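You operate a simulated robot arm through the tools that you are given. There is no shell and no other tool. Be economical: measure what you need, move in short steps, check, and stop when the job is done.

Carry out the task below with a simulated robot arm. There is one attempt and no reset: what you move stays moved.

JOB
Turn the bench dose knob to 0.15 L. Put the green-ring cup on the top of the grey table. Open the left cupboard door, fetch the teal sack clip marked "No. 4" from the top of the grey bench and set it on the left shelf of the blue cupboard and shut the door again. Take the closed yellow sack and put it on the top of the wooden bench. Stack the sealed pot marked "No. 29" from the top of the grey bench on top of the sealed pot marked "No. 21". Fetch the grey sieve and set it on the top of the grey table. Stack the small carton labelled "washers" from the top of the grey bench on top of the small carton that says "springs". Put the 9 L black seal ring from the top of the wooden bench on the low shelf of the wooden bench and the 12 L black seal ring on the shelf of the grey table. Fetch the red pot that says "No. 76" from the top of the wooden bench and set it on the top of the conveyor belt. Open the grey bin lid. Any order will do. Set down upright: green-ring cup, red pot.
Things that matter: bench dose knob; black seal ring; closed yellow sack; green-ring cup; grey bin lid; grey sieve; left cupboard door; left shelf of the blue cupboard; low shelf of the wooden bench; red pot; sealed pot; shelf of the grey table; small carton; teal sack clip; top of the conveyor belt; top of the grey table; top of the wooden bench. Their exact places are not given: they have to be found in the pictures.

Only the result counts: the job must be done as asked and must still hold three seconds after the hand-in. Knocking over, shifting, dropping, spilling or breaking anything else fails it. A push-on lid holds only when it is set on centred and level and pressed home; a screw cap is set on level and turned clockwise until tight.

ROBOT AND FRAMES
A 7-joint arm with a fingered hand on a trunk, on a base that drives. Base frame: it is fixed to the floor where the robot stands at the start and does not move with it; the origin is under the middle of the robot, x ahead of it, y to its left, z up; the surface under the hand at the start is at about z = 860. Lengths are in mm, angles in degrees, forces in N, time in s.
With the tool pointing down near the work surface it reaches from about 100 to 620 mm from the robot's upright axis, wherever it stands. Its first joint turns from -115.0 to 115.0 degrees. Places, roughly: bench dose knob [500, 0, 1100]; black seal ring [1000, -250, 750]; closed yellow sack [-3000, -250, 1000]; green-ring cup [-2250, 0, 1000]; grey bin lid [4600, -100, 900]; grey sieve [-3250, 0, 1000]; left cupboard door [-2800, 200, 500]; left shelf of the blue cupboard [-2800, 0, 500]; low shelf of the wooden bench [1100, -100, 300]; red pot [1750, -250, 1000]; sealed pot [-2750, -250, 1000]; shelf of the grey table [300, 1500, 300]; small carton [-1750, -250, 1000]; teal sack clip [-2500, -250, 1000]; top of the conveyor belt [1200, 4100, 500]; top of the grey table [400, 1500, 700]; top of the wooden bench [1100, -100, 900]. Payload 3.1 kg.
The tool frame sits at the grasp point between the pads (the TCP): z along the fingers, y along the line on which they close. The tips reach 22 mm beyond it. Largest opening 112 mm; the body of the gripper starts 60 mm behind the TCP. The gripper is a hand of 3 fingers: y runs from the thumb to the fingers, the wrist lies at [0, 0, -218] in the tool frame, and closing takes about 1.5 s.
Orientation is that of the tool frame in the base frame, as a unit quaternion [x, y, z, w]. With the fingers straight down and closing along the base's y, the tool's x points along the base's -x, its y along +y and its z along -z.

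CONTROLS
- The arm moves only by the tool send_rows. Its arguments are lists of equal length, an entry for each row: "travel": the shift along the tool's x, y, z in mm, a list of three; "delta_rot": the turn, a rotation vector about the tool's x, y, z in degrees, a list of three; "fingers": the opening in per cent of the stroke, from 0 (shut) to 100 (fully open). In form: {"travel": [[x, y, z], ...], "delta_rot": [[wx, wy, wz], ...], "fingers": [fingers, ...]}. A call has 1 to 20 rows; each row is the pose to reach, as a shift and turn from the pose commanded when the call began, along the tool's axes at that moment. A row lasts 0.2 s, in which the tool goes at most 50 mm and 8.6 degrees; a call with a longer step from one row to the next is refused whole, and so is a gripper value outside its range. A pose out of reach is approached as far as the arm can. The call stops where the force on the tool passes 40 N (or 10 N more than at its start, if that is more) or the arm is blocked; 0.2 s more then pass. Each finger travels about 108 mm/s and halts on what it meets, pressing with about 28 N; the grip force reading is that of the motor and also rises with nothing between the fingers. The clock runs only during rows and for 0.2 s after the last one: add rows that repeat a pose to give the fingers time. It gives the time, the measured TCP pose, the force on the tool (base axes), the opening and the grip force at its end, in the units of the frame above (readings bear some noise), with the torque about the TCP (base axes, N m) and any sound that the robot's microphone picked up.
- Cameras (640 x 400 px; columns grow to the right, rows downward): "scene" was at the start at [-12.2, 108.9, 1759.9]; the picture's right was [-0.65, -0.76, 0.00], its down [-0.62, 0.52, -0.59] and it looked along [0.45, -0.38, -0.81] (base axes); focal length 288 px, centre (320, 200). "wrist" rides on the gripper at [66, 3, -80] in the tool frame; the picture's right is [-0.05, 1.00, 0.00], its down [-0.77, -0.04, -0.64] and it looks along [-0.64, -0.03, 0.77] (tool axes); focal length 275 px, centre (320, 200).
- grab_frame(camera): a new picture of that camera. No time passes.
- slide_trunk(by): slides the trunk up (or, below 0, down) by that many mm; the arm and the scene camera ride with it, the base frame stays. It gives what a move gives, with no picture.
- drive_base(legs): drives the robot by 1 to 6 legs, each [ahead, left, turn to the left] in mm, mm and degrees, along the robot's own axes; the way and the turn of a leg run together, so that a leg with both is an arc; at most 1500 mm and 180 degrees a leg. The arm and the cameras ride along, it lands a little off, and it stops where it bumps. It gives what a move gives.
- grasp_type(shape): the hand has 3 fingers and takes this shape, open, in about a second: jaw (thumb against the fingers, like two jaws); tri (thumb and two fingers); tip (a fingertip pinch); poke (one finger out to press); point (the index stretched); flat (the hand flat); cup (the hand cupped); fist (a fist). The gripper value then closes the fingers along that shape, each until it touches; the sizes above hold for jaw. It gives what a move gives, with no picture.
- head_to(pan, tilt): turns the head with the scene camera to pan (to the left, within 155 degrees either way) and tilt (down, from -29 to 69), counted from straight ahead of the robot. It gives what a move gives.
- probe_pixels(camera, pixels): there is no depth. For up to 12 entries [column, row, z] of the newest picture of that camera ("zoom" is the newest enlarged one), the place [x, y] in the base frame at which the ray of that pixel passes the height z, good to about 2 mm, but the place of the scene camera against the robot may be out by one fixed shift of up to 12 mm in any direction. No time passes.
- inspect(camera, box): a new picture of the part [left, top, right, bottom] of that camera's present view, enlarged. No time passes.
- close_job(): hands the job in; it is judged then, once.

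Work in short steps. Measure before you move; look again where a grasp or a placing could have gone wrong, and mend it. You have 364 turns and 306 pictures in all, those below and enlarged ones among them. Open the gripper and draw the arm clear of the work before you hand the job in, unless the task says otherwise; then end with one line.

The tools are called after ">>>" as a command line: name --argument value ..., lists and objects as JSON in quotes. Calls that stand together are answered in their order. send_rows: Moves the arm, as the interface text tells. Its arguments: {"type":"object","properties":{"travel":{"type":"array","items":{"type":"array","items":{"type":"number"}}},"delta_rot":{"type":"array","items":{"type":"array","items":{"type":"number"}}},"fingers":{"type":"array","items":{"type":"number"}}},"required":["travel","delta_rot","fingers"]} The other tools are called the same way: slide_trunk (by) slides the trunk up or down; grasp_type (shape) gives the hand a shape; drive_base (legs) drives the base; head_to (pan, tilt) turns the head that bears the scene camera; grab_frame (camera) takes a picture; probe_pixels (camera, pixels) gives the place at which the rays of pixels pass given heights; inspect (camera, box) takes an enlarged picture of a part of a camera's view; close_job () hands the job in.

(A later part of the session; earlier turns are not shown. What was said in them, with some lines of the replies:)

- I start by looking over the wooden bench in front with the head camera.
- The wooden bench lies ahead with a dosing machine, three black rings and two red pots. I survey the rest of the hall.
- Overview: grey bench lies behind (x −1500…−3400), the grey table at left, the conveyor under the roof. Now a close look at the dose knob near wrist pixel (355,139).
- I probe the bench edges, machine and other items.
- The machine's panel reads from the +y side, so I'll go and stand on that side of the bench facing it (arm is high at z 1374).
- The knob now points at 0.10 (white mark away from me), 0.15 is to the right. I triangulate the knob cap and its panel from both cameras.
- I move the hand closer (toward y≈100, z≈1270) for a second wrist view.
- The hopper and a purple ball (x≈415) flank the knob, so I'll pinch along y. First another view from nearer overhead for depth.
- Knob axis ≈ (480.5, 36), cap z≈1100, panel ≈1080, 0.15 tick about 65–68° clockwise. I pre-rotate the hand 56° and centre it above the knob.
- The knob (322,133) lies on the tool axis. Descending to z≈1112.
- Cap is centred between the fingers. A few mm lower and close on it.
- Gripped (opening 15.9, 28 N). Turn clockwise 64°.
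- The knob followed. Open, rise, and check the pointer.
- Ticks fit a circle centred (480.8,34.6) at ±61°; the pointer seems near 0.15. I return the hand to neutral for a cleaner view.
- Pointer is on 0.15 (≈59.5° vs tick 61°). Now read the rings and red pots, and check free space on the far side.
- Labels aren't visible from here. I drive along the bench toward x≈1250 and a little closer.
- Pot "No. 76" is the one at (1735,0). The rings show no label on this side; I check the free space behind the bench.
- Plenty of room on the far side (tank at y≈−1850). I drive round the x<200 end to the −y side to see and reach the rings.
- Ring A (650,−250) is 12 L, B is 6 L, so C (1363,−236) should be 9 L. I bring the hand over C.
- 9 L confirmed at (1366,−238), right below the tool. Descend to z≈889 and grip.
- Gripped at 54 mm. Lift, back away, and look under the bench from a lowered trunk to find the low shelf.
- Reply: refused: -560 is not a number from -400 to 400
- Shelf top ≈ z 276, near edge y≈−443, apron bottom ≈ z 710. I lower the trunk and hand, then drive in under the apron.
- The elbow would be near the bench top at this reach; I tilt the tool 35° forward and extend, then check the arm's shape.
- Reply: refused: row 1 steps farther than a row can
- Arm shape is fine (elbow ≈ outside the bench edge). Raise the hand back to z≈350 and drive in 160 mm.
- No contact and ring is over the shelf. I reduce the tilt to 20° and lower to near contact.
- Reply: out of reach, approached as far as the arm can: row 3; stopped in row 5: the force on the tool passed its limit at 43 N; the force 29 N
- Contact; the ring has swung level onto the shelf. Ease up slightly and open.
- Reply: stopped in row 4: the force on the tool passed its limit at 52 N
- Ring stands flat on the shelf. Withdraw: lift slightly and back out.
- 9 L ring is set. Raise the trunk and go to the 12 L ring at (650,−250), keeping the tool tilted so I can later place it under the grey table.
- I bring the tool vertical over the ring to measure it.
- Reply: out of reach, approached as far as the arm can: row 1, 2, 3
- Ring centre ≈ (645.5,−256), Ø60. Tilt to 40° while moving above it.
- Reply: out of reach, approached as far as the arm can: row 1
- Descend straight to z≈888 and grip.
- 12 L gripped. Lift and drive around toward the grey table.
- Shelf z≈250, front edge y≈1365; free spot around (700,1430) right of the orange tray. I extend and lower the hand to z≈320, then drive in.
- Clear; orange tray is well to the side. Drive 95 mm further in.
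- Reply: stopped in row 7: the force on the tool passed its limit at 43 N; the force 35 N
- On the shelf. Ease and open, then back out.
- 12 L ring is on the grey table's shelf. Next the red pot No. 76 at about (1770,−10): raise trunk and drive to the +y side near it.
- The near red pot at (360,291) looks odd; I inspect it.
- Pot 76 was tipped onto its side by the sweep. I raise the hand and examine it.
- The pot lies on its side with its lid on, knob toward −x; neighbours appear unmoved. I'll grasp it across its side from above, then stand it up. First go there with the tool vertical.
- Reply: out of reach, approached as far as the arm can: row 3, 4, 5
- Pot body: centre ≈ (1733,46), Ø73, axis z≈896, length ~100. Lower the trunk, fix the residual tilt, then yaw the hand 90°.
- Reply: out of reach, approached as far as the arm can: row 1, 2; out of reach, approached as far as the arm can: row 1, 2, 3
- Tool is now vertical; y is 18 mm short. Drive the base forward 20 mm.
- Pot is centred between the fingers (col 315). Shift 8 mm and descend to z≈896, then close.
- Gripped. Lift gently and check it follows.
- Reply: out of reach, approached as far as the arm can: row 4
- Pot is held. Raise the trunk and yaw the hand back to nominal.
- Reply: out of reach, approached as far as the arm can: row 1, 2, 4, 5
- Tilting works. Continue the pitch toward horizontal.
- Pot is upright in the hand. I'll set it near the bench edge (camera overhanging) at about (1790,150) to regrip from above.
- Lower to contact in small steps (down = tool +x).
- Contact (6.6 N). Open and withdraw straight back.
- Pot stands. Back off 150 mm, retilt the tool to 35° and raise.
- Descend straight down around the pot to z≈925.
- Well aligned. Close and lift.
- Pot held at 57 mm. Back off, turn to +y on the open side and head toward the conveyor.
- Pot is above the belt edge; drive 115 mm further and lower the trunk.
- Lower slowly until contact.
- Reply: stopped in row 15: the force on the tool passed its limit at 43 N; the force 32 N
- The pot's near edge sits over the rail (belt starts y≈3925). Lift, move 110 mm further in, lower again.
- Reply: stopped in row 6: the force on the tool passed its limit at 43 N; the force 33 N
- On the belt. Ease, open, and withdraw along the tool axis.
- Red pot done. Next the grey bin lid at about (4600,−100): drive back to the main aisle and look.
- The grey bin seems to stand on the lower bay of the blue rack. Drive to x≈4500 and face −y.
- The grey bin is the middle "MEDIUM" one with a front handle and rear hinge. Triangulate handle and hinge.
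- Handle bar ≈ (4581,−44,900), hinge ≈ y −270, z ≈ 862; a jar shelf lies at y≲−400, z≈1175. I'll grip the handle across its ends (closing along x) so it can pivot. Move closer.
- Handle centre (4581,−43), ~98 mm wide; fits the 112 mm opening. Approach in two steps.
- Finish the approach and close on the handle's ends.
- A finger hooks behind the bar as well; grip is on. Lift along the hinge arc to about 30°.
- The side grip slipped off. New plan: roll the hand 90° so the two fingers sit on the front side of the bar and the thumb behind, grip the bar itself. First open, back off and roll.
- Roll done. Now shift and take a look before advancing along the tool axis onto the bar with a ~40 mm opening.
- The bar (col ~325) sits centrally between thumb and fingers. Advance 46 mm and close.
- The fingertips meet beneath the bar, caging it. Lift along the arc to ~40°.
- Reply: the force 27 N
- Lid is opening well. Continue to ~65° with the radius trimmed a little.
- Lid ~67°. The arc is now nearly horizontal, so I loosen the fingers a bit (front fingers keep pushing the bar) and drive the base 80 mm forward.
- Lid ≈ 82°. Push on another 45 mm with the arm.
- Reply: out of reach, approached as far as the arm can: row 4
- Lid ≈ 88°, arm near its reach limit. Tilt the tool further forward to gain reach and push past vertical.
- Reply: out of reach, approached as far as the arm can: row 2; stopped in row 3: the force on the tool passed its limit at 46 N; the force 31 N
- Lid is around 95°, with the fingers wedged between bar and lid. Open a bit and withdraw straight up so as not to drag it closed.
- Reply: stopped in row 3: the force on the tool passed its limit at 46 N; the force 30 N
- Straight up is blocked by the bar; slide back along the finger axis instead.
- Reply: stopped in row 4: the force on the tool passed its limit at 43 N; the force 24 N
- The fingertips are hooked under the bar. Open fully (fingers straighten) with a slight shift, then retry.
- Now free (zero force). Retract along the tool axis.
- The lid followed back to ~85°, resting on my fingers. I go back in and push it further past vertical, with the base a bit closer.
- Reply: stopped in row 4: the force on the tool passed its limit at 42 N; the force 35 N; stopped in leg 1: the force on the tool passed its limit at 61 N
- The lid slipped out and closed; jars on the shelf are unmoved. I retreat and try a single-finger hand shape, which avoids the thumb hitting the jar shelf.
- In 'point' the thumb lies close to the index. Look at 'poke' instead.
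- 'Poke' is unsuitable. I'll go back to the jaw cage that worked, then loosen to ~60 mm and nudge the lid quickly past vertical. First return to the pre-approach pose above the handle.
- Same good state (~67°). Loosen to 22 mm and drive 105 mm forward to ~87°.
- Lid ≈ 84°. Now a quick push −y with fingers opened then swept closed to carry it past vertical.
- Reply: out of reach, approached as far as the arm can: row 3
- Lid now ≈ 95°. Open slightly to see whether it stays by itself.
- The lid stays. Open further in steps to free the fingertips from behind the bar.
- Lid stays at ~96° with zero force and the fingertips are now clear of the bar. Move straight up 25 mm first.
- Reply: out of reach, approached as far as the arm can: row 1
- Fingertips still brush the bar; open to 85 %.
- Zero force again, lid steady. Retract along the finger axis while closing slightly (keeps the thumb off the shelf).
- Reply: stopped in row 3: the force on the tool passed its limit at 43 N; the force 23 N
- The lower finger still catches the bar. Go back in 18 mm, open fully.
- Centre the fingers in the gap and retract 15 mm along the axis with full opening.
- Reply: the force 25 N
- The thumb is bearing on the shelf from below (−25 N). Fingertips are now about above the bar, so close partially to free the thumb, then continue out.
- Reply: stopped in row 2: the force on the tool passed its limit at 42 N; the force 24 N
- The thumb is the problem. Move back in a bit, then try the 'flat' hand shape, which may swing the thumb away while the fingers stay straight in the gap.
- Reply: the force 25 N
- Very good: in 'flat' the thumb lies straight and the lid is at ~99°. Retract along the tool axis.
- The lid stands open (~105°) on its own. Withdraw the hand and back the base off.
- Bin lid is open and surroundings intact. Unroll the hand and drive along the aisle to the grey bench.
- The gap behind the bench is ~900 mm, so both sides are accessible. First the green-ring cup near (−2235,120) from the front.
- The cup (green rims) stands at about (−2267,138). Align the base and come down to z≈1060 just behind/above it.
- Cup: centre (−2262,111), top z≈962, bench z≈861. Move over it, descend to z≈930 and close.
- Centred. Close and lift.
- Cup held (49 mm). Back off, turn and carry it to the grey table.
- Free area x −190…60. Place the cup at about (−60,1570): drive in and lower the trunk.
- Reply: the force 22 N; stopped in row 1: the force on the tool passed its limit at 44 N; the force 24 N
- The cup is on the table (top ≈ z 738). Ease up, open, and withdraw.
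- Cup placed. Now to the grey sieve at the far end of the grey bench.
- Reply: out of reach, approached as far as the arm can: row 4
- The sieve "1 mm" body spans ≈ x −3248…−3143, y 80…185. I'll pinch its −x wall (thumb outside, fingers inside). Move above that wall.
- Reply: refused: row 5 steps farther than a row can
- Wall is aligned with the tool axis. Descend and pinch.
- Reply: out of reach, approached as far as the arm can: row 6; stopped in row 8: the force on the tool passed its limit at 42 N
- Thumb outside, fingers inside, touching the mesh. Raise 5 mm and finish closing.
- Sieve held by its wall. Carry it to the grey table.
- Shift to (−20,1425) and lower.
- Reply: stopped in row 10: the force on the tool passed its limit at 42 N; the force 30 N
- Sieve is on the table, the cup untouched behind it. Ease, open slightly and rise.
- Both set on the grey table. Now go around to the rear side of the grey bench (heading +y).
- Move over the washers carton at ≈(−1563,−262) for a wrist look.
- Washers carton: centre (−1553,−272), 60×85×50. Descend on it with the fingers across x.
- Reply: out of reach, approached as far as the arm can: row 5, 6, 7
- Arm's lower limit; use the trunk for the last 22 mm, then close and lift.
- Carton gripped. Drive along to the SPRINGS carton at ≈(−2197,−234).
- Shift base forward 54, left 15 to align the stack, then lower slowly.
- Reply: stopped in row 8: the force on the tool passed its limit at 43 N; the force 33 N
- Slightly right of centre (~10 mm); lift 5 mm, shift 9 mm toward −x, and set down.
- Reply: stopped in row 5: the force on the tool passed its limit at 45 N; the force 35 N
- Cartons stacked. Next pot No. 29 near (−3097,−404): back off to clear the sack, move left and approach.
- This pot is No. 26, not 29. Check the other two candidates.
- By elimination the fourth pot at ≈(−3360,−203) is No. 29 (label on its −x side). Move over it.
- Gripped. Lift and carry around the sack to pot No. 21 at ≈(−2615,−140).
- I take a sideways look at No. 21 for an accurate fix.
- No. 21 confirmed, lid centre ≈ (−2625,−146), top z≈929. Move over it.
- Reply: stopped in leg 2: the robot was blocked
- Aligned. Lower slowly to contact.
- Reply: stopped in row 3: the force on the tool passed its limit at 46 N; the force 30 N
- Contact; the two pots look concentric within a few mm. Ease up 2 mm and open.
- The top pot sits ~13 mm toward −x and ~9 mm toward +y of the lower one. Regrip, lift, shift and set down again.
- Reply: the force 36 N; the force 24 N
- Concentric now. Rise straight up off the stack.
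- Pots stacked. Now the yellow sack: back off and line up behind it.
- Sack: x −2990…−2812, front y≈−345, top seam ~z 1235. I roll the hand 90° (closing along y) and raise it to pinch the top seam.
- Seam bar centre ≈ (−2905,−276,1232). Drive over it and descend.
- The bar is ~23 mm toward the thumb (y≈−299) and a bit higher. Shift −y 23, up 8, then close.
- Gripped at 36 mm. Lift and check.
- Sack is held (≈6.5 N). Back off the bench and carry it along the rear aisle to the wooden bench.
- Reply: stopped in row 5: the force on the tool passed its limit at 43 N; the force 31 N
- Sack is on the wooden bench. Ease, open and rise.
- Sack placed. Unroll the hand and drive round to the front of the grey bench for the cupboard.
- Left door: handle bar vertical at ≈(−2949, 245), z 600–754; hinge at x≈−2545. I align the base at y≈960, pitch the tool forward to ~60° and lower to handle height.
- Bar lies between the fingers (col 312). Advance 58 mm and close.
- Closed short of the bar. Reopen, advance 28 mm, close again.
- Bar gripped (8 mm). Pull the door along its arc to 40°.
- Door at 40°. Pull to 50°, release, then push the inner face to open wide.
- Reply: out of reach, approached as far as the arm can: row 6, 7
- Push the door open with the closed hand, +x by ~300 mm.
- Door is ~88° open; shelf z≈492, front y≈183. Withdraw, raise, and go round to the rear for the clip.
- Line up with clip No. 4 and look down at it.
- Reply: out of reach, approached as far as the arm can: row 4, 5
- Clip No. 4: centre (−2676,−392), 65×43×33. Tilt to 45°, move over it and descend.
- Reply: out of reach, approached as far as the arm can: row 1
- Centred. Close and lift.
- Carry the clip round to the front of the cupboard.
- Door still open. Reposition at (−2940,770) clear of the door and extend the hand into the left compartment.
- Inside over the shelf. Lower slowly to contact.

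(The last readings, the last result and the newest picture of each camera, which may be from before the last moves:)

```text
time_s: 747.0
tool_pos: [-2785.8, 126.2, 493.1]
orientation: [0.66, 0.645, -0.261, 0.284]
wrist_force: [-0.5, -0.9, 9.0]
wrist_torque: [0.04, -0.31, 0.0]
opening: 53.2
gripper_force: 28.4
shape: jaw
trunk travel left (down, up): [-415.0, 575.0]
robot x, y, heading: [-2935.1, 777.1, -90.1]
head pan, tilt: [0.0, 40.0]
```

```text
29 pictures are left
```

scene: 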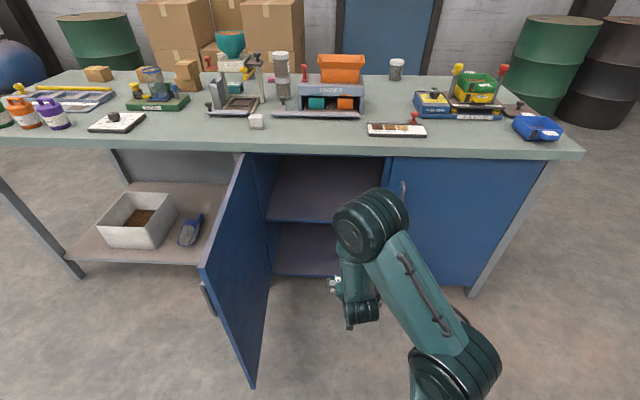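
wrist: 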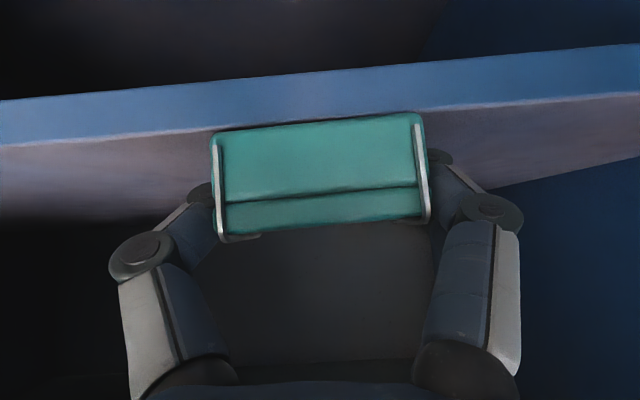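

Contact, but the clip is close to the shelf's front edge. Lift 12 mm, move 50 mm deeper, and lower again.

>>> send_rows --travel '[[-8, 0, -8], [-26, 0, 9], [-43, 0, 27], [-38, 0, 32], [-36, 0, 34], [-34, 0, 36], [-32, 0, 38], [-30, 0, 40]]' --delta_rot '[[0, 0, 0], [0, 0, 0], [0, 0, 0], [0, 0, 0], [0, 0, 0], [0, 0, 0], [0, 0, 0], [0, 0, 0]]' --fingers '[0, 0, 0, 0, 0, 0, 0, 0]'

>>> grab_frame --camera "wrist"

```text
time_s: 748.8
tool_pos: [-2786.8, 75.4, 490.8]
orientation: [0.659, 0.644, -0.263, 0.287]
wrist_force: [-1.3, 1.2, 32.4]
wrist_torque: [-0.09, -0.76, 0.03]
opening: 53.0
gripper_force: 28.4
shape: jaw
trunk travel left (down, up): [-415.0, 575.0]
robot x, y, heading: [-2937.3, 776.8, -90.1]
head pan, tilt: [0.0, 40.0]
```

```text
28 pictures are left
```

wrist: 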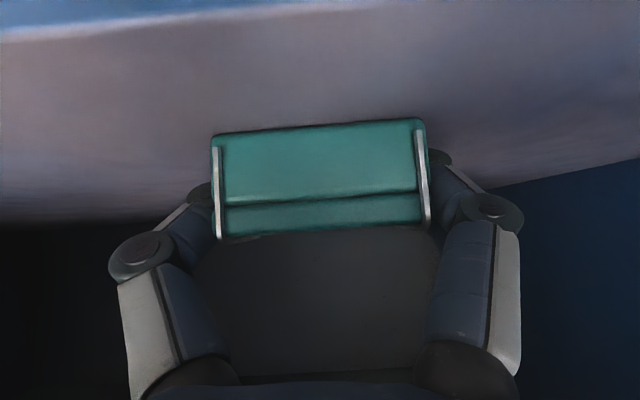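

Well inside the shelf now. Ease, open, and withdraw.

>>> send_rows --travel '[[-2, 0, -2], [-2, 0, -2], [-2, 0, -2], [-2, 0, -2], [-2, 0, -2], [-4, 0, -25], [-4, 0, -60]]' --delta_rot '[[0, 0, 0], [0, 0, 0], [0, 0, 0], [0, 0, 0], [0, 0, 0], [0, 0, 0], [0, 0, 0]]' --fingers '[25, 50, 75, 90, 90, 90, 90]'

>>> grab_frame --camera "wrist"

```text
time_s: 750.4
tool_pos: [-2786.2, 115.9, 529.0]
orientation: [0.659, 0.648, -0.258, 0.282]
wrist_force: [0.2, -0.3, 0.0]
wrist_torque: [0.0, 0.0, 0.01]
opening: 100.7
gripper_force: 0.0
shape: jaw
trunk travel left (down, up): [-415.0, 575.0]
robot x, y, heading: [-2934.1, 777.9, -90.1]
head pan, tilt: [0.0, 40.0]
```

```text
27 pictures are left
```

wrist: 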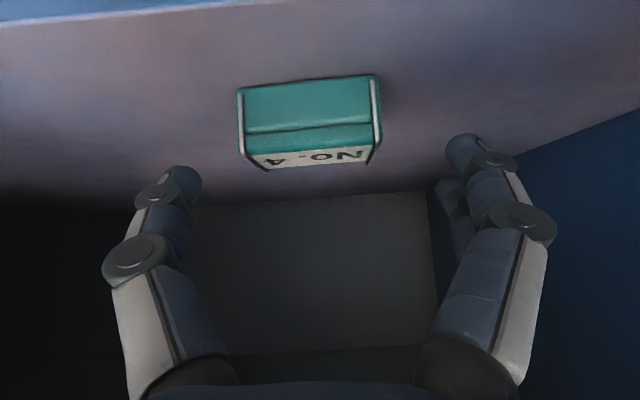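

Clip No. 4 lies on the left shelf. Back out, swing round to the outer side of the door.

>>> drive_base --legs '[[-620, 0, 0], [0, 420, 0]]'

>>> slide_trunk --by 230

>>> grab_frame --camera "scene"

```text
time_s: 756.0
tool_pos: [-2359.0, 725.7, 528.8]
orientation: [0.659, 0.647, -0.259, 0.282]
wrist_force: [-0.4, 0.7, 0.9]
wrist_torque: [-0.01, 0.03, -0.02]
opening: 100.6
gripper_force: 0.1
shape: jaw
trunk travel left (down, up): [-415.0, 575.0]
robot x, y, heading: [-2508.0, 1384.3, -90.0]
head pan, tilt: [0.0, 40.0]
```

```text
time_s: 758.4
tool_pos: [-2359.2, 724.7, 760.1]
orientation: [0.66, 0.646, -0.259, 0.282]
wrist_force: [0.4, -0.6, -0.4]
wrist_torque: [0.02, 0.01, -0.01]
opening: 100.7
gripper_force: 0.1
shape: jaw
trunk travel left (down, up): [-645.0, 345.0]
robot x, y, heading: [-2508.7, 1385.8, -90.0]
head pan, tilt: [0.0, 40.0]
```

```text
26 pictures are left
```

scene: 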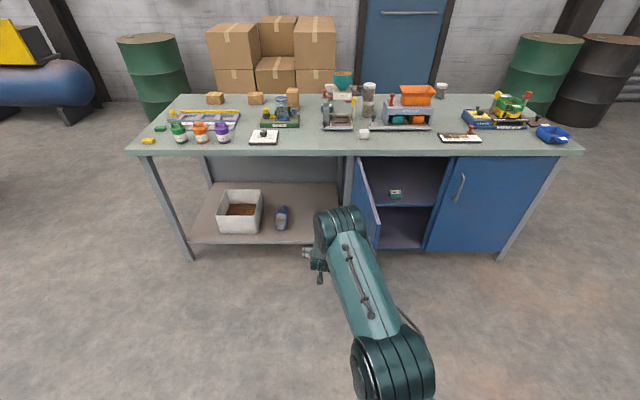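

Close the hand and sweep the door shut in stages by driving along its arc.

>>> send_rows --travel '[[0, 0, 0], [0, 0, 0], [0, 0, 0], [0, 0, 0], [0, 0, 0]]' --delta_rot '[[0, 0, 0], [0, 0, 0], [0, 0, 0], [0, 0, 0], [0, 0, 0]]' --fingers '[70, 40, 10, 0, 0]'

>>> drive_base --legs '[[160, 0, 0], [0, -180, 0], [27, -162, 0], [73, -111, 0]]'

>>> grab_frame --camera "scene"

```text
time_s: 759.6
tool_pos: [-2359.2, 726.3, 759.8]
orientation: [0.661, 0.645, -0.26, 0.282]
wrist_force: [0.2, 0.0, 0.0]
wrist_torque: [-0.01, -0.01, 0.02]
opening: 0.1
gripper_force: 28.1
shape: jaw
trunk travel left (down, up): [-645.0, 345.0]
robot x, y, heading: [-2506.3, 1385.6, -90.2]
head pan, tilt: [0.0, 40.0]
```

```text
time_s: 764.1
tool_pos: [-2814.1, 463.3, 759.2]
orientation: [0.662, 0.645, -0.259, 0.281]
wrist_force: [0.4, 0.0, -0.4]
wrist_torque: [-0.01, 0.02, 0.0]
opening: 0.0
gripper_force: 27.6
shape: jaw
trunk travel left (down, up): [-645.0, 345.0]
robot x, y, heading: [-2960.3, 1126.9, -90.2]
head pan, tilt: [0.0, 40.0]
```

```text
25 pictures are left
```

scene: 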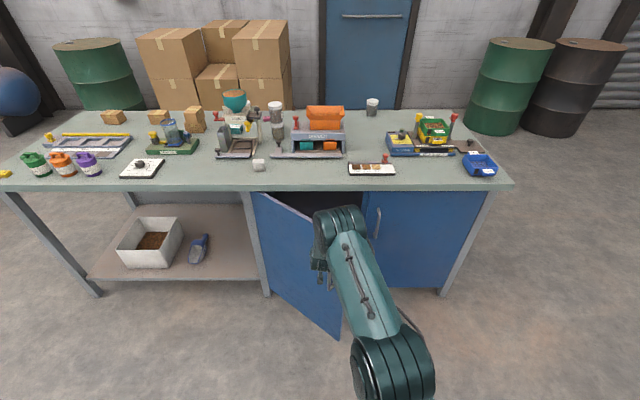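

Door at ~40°. Continue the arc to closed.

>>> drive_base --legs '[[106, -80, 0], [90, -32, 0], [35, 0, 0]]'

>>> grab_frame --camera "scene"

```text
time_s: 766.6
tool_pos: [-2928.6, 234.0, 759.0]
orientation: [0.662, 0.644, -0.26, 0.281]
wrist_force: [0.1, -0.4, 0.1]
wrist_torque: [-0.01, 0.05, -0.01]
opening: 0.1
gripper_force: 27.7
shape: jaw
trunk travel left (down, up): [-645.0, 345.0]
robot x, y, heading: [-3073.2, 898.4, -90.5]
head pan, tilt: [0.0, 40.0]
```

```text
24 pictures are left
```

scene: 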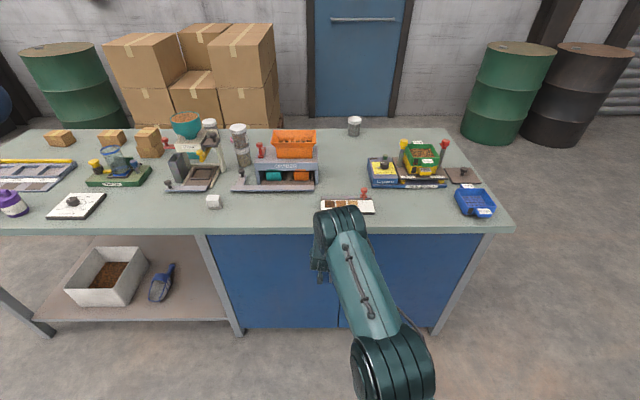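

Push the last bit until contact.

>>> send_rows --travel '[[-5, 0, 5], [-10, 0, 10], [-14, 0, 14], [-18, 0, 18], [-22, 0, 22], [-26, 0, 26], [-30, 0, 30], [-34, 0, 34]]' --delta_rot '[[0, 0, 0], [0, 0, 0], [0, 0, 0], [0, 0, 0], [0, 0, 0], [0, 0, 0], [0, 0, 0], [0, 0, 0]]' --fingers '[0, 0, 0, 0, 0, 0, 0, 0]'

>>> grab_frame --camera "wrist"

```text
time_s: 768.4
tool_pos: [-2926.1, 196.7, 755.5]
orientation: [0.663, 0.649, -0.253, 0.275]
wrist_force: [1.2, 13.8, 3.8]
wrist_torque: [-0.19, 0.1, -0.27]
opening: 0.1
gripper_force: 28.1
shape: jaw
trunk travel left (down, up): [-645.0, 345.0]
robot x, y, heading: [-3072.7, 897.8, -90.1]
head pan, tilt: [0.0, 40.0]
stopped in row 8: the force on the tool passed its limit at 43 N (the readings are from after the stop); the commanded pose is now the measured one
```

```text
23 pictures are left
```

wrist: 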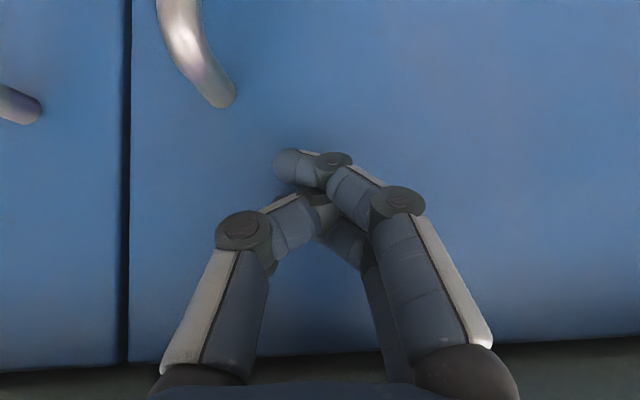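

The door is shut against its stop. Retreat and verify.

>>> drive_base --legs '[[-350, 0, 0]]'

>>> slide_trunk --by 345

>>> grab_frame --camera "scene"

>>> inspect --camera "scene" --box '[90, 150, 290, 290]'

```text
time_s: 770.7
tool_pos: [-2920.9, 540.2, 755.2]
orientation: [0.661, 0.65, -0.253, 0.277]
wrist_force: [0.0, 0.0, 0.3]
wrist_torque: [-0.02, 0.0, -0.01]
opening: 0.0
gripper_force: 27.6
shape: jaw
trunk travel left (down, up): [-645.0, 345.0]
robot x, y, heading: [-3075.5, 1243.7, -89.8]
head pan, tilt: [0.0, 40.0]
```

```text
time_s: 774.0
tool_pos: [-2920.3, 540.1, 1100.7]
orientation: [0.661, 0.65, -0.253, 0.276]
wrist_force: [-0.4, 0.4, -0.3]
wrist_torque: [-0.03, 0.0, -0.01]
opening: 0.0
gripper_force: 27.7
shape: jaw
trunk travel left (down, up): [-990.0, 0.0]
robot x, y, heading: [-3075.0, 1243.3, -89.9]
head pan, tilt: [0.0, 40.0]
```

```text
22 pictures are left
```

scene: 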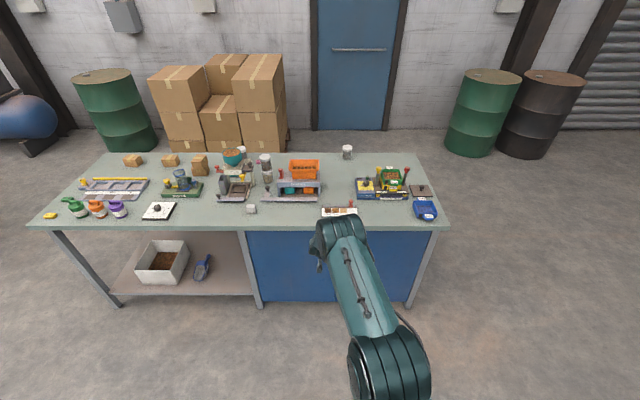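

```text
2.86 times, centred on (190, 220) of scene
```

zoom: 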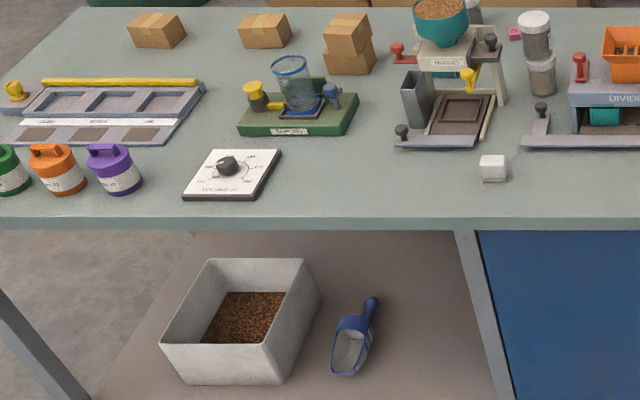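

Check the labels of the stacked carton and pot.

>>> inspect --camera "scene" --box '[185, 148, 215, 180]'

>>> inspect --camera "scene" --box '[250, 148, 285, 190]'

```text
12.50 times, centred on (200, 164) of scene
```

zoom: 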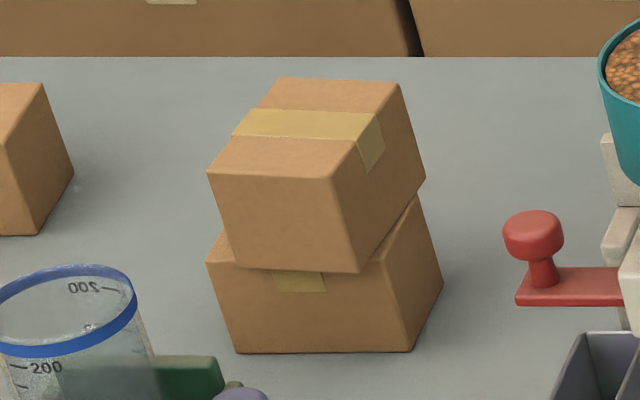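

```text
9.52 times, centred on (268, 169) of scene
```

zoom: 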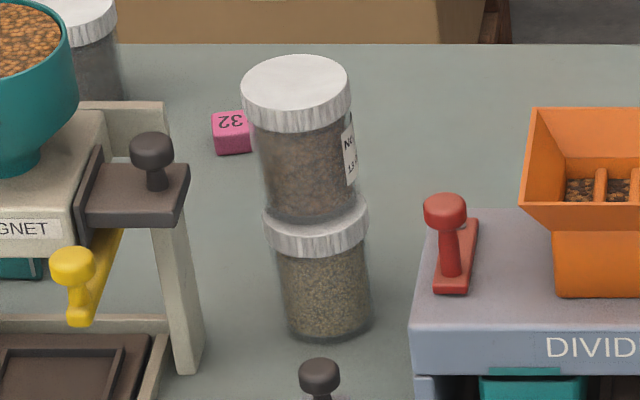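

>>> drive_base --legs '[[0, 1450, 0], [400, 300, 0]]'

>>> head_to --pan -40 --tilt 30

>>> grab_frame --camera "scene"

```text
time_s: 783.8
tool_pos: [-1159.7, 155.2, 1099.4]
orientation: [0.657, 0.654, -0.251, 0.278]
wrist_force: [0.8, -0.8, 0.5]
wrist_torque: [0.04, 0.0, -0.03]
opening: 0.0
gripper_force: 28.0
shape: jaw
trunk travel left (down, up): [-990.0, 0.0]
robot x, y, heading: [-1319.4, 856.3, -88.7]
head pan, tilt: [0.0, 40.0]
```

```text
time_s: 784.9
tool_pos: [-1158.9, 153.7, 1099.7]
orientation: [0.655, 0.656, -0.25, 0.279]
wrist_force: [0.7, -0.6, 0.9]
wrist_torque: [0.01, -0.01, 0.02]
opening: 0.1
gripper_force: 28.1
shape: jaw
trunk travel left (down, up): [-990.0, 0.0]
robot x, y, heading: [-1317.4, 855.4, -89.0]
head pan, tilt: [-40.0, 30.0]
```

```text
18 pictures are left
```

scene: 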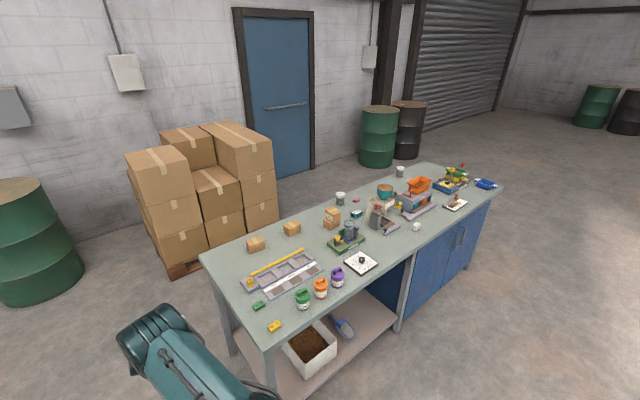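

>>> inspect --camera "scene" --box '[315, 200, 350, 235]'

>>> head_to --pan 75 --tilt 20

>>> grab_frame --camera "scene"

```text
11.43 times, centred on (332, 218) of scene
```

zoom: 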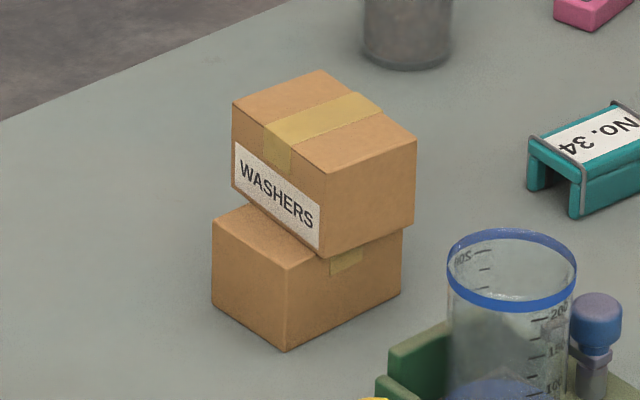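

```text
time_s: 786.8
tool_pos: [-1159.6, 154.6, 1098.8]
orientation: [0.656, 0.655, -0.251, 0.278]
wrist_force: [0.7, 0.0, -0.9]
wrist_torque: [0.02, -0.04, 0.01]
opening: 0.0
gripper_force: 27.8
shape: jaw
trunk travel left (down, up): [-990.0, 0.0]
robot x, y, heading: [-1322.2, 857.9, -89.3]
head pan, tilt: [75.0, 20.0]
```

```text
16 pictures are left
```

scene: 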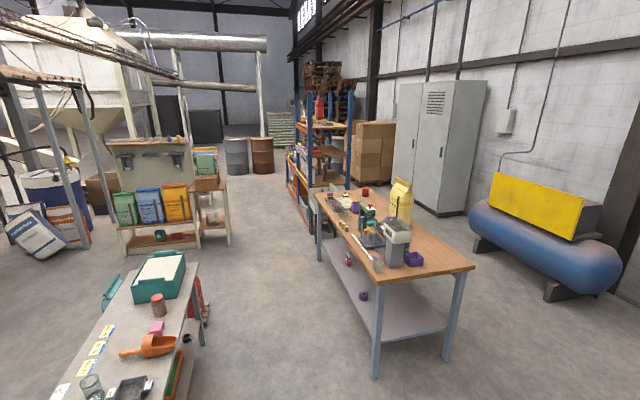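

All items check out. Open the gripper with the arm clear, then hand in.

>>> send_rows --travel '[[0, 0, 0], [0, 0, 0], [0, 0, 0], [0, 0, 0], [0, 0, 0]]' --delta_rot '[[0, 0, 0], [0, 0, 0], [0, 0, 0], [0, 0, 0], [0, 0, 0]]' --fingers '[30, 60, 100, 100, 100]'

>>> close_job

```text
time_s: 788.0
tool_pos: [-1160.2, 154.2, 1099.1]
orientation: [0.656, 0.656, -0.25, 0.278]
wrist_force: [-0.4, 0.0, 0.6]
wrist_torque: [0.02, 0.03, 0.01]
opening: 111.8
gripper_force: 0.1
shape: jaw
trunk travel left (down, up): [-990.0, 0.0]
robot x, y, heading: [-1323.9, 854.6, -89.7]
head pan, tilt: [75.0, 20.0]
```

```text
The job is handed in.
```

I did every step and handed the job in; two things to know: I knocked red pot No. 76 onto its side on the wooden bench during a turn (its lid stayed on; I stood it up again and set it upright on the conveyor belt), and I picked out pot No. 29 by elimination, because I never saw its label in full.
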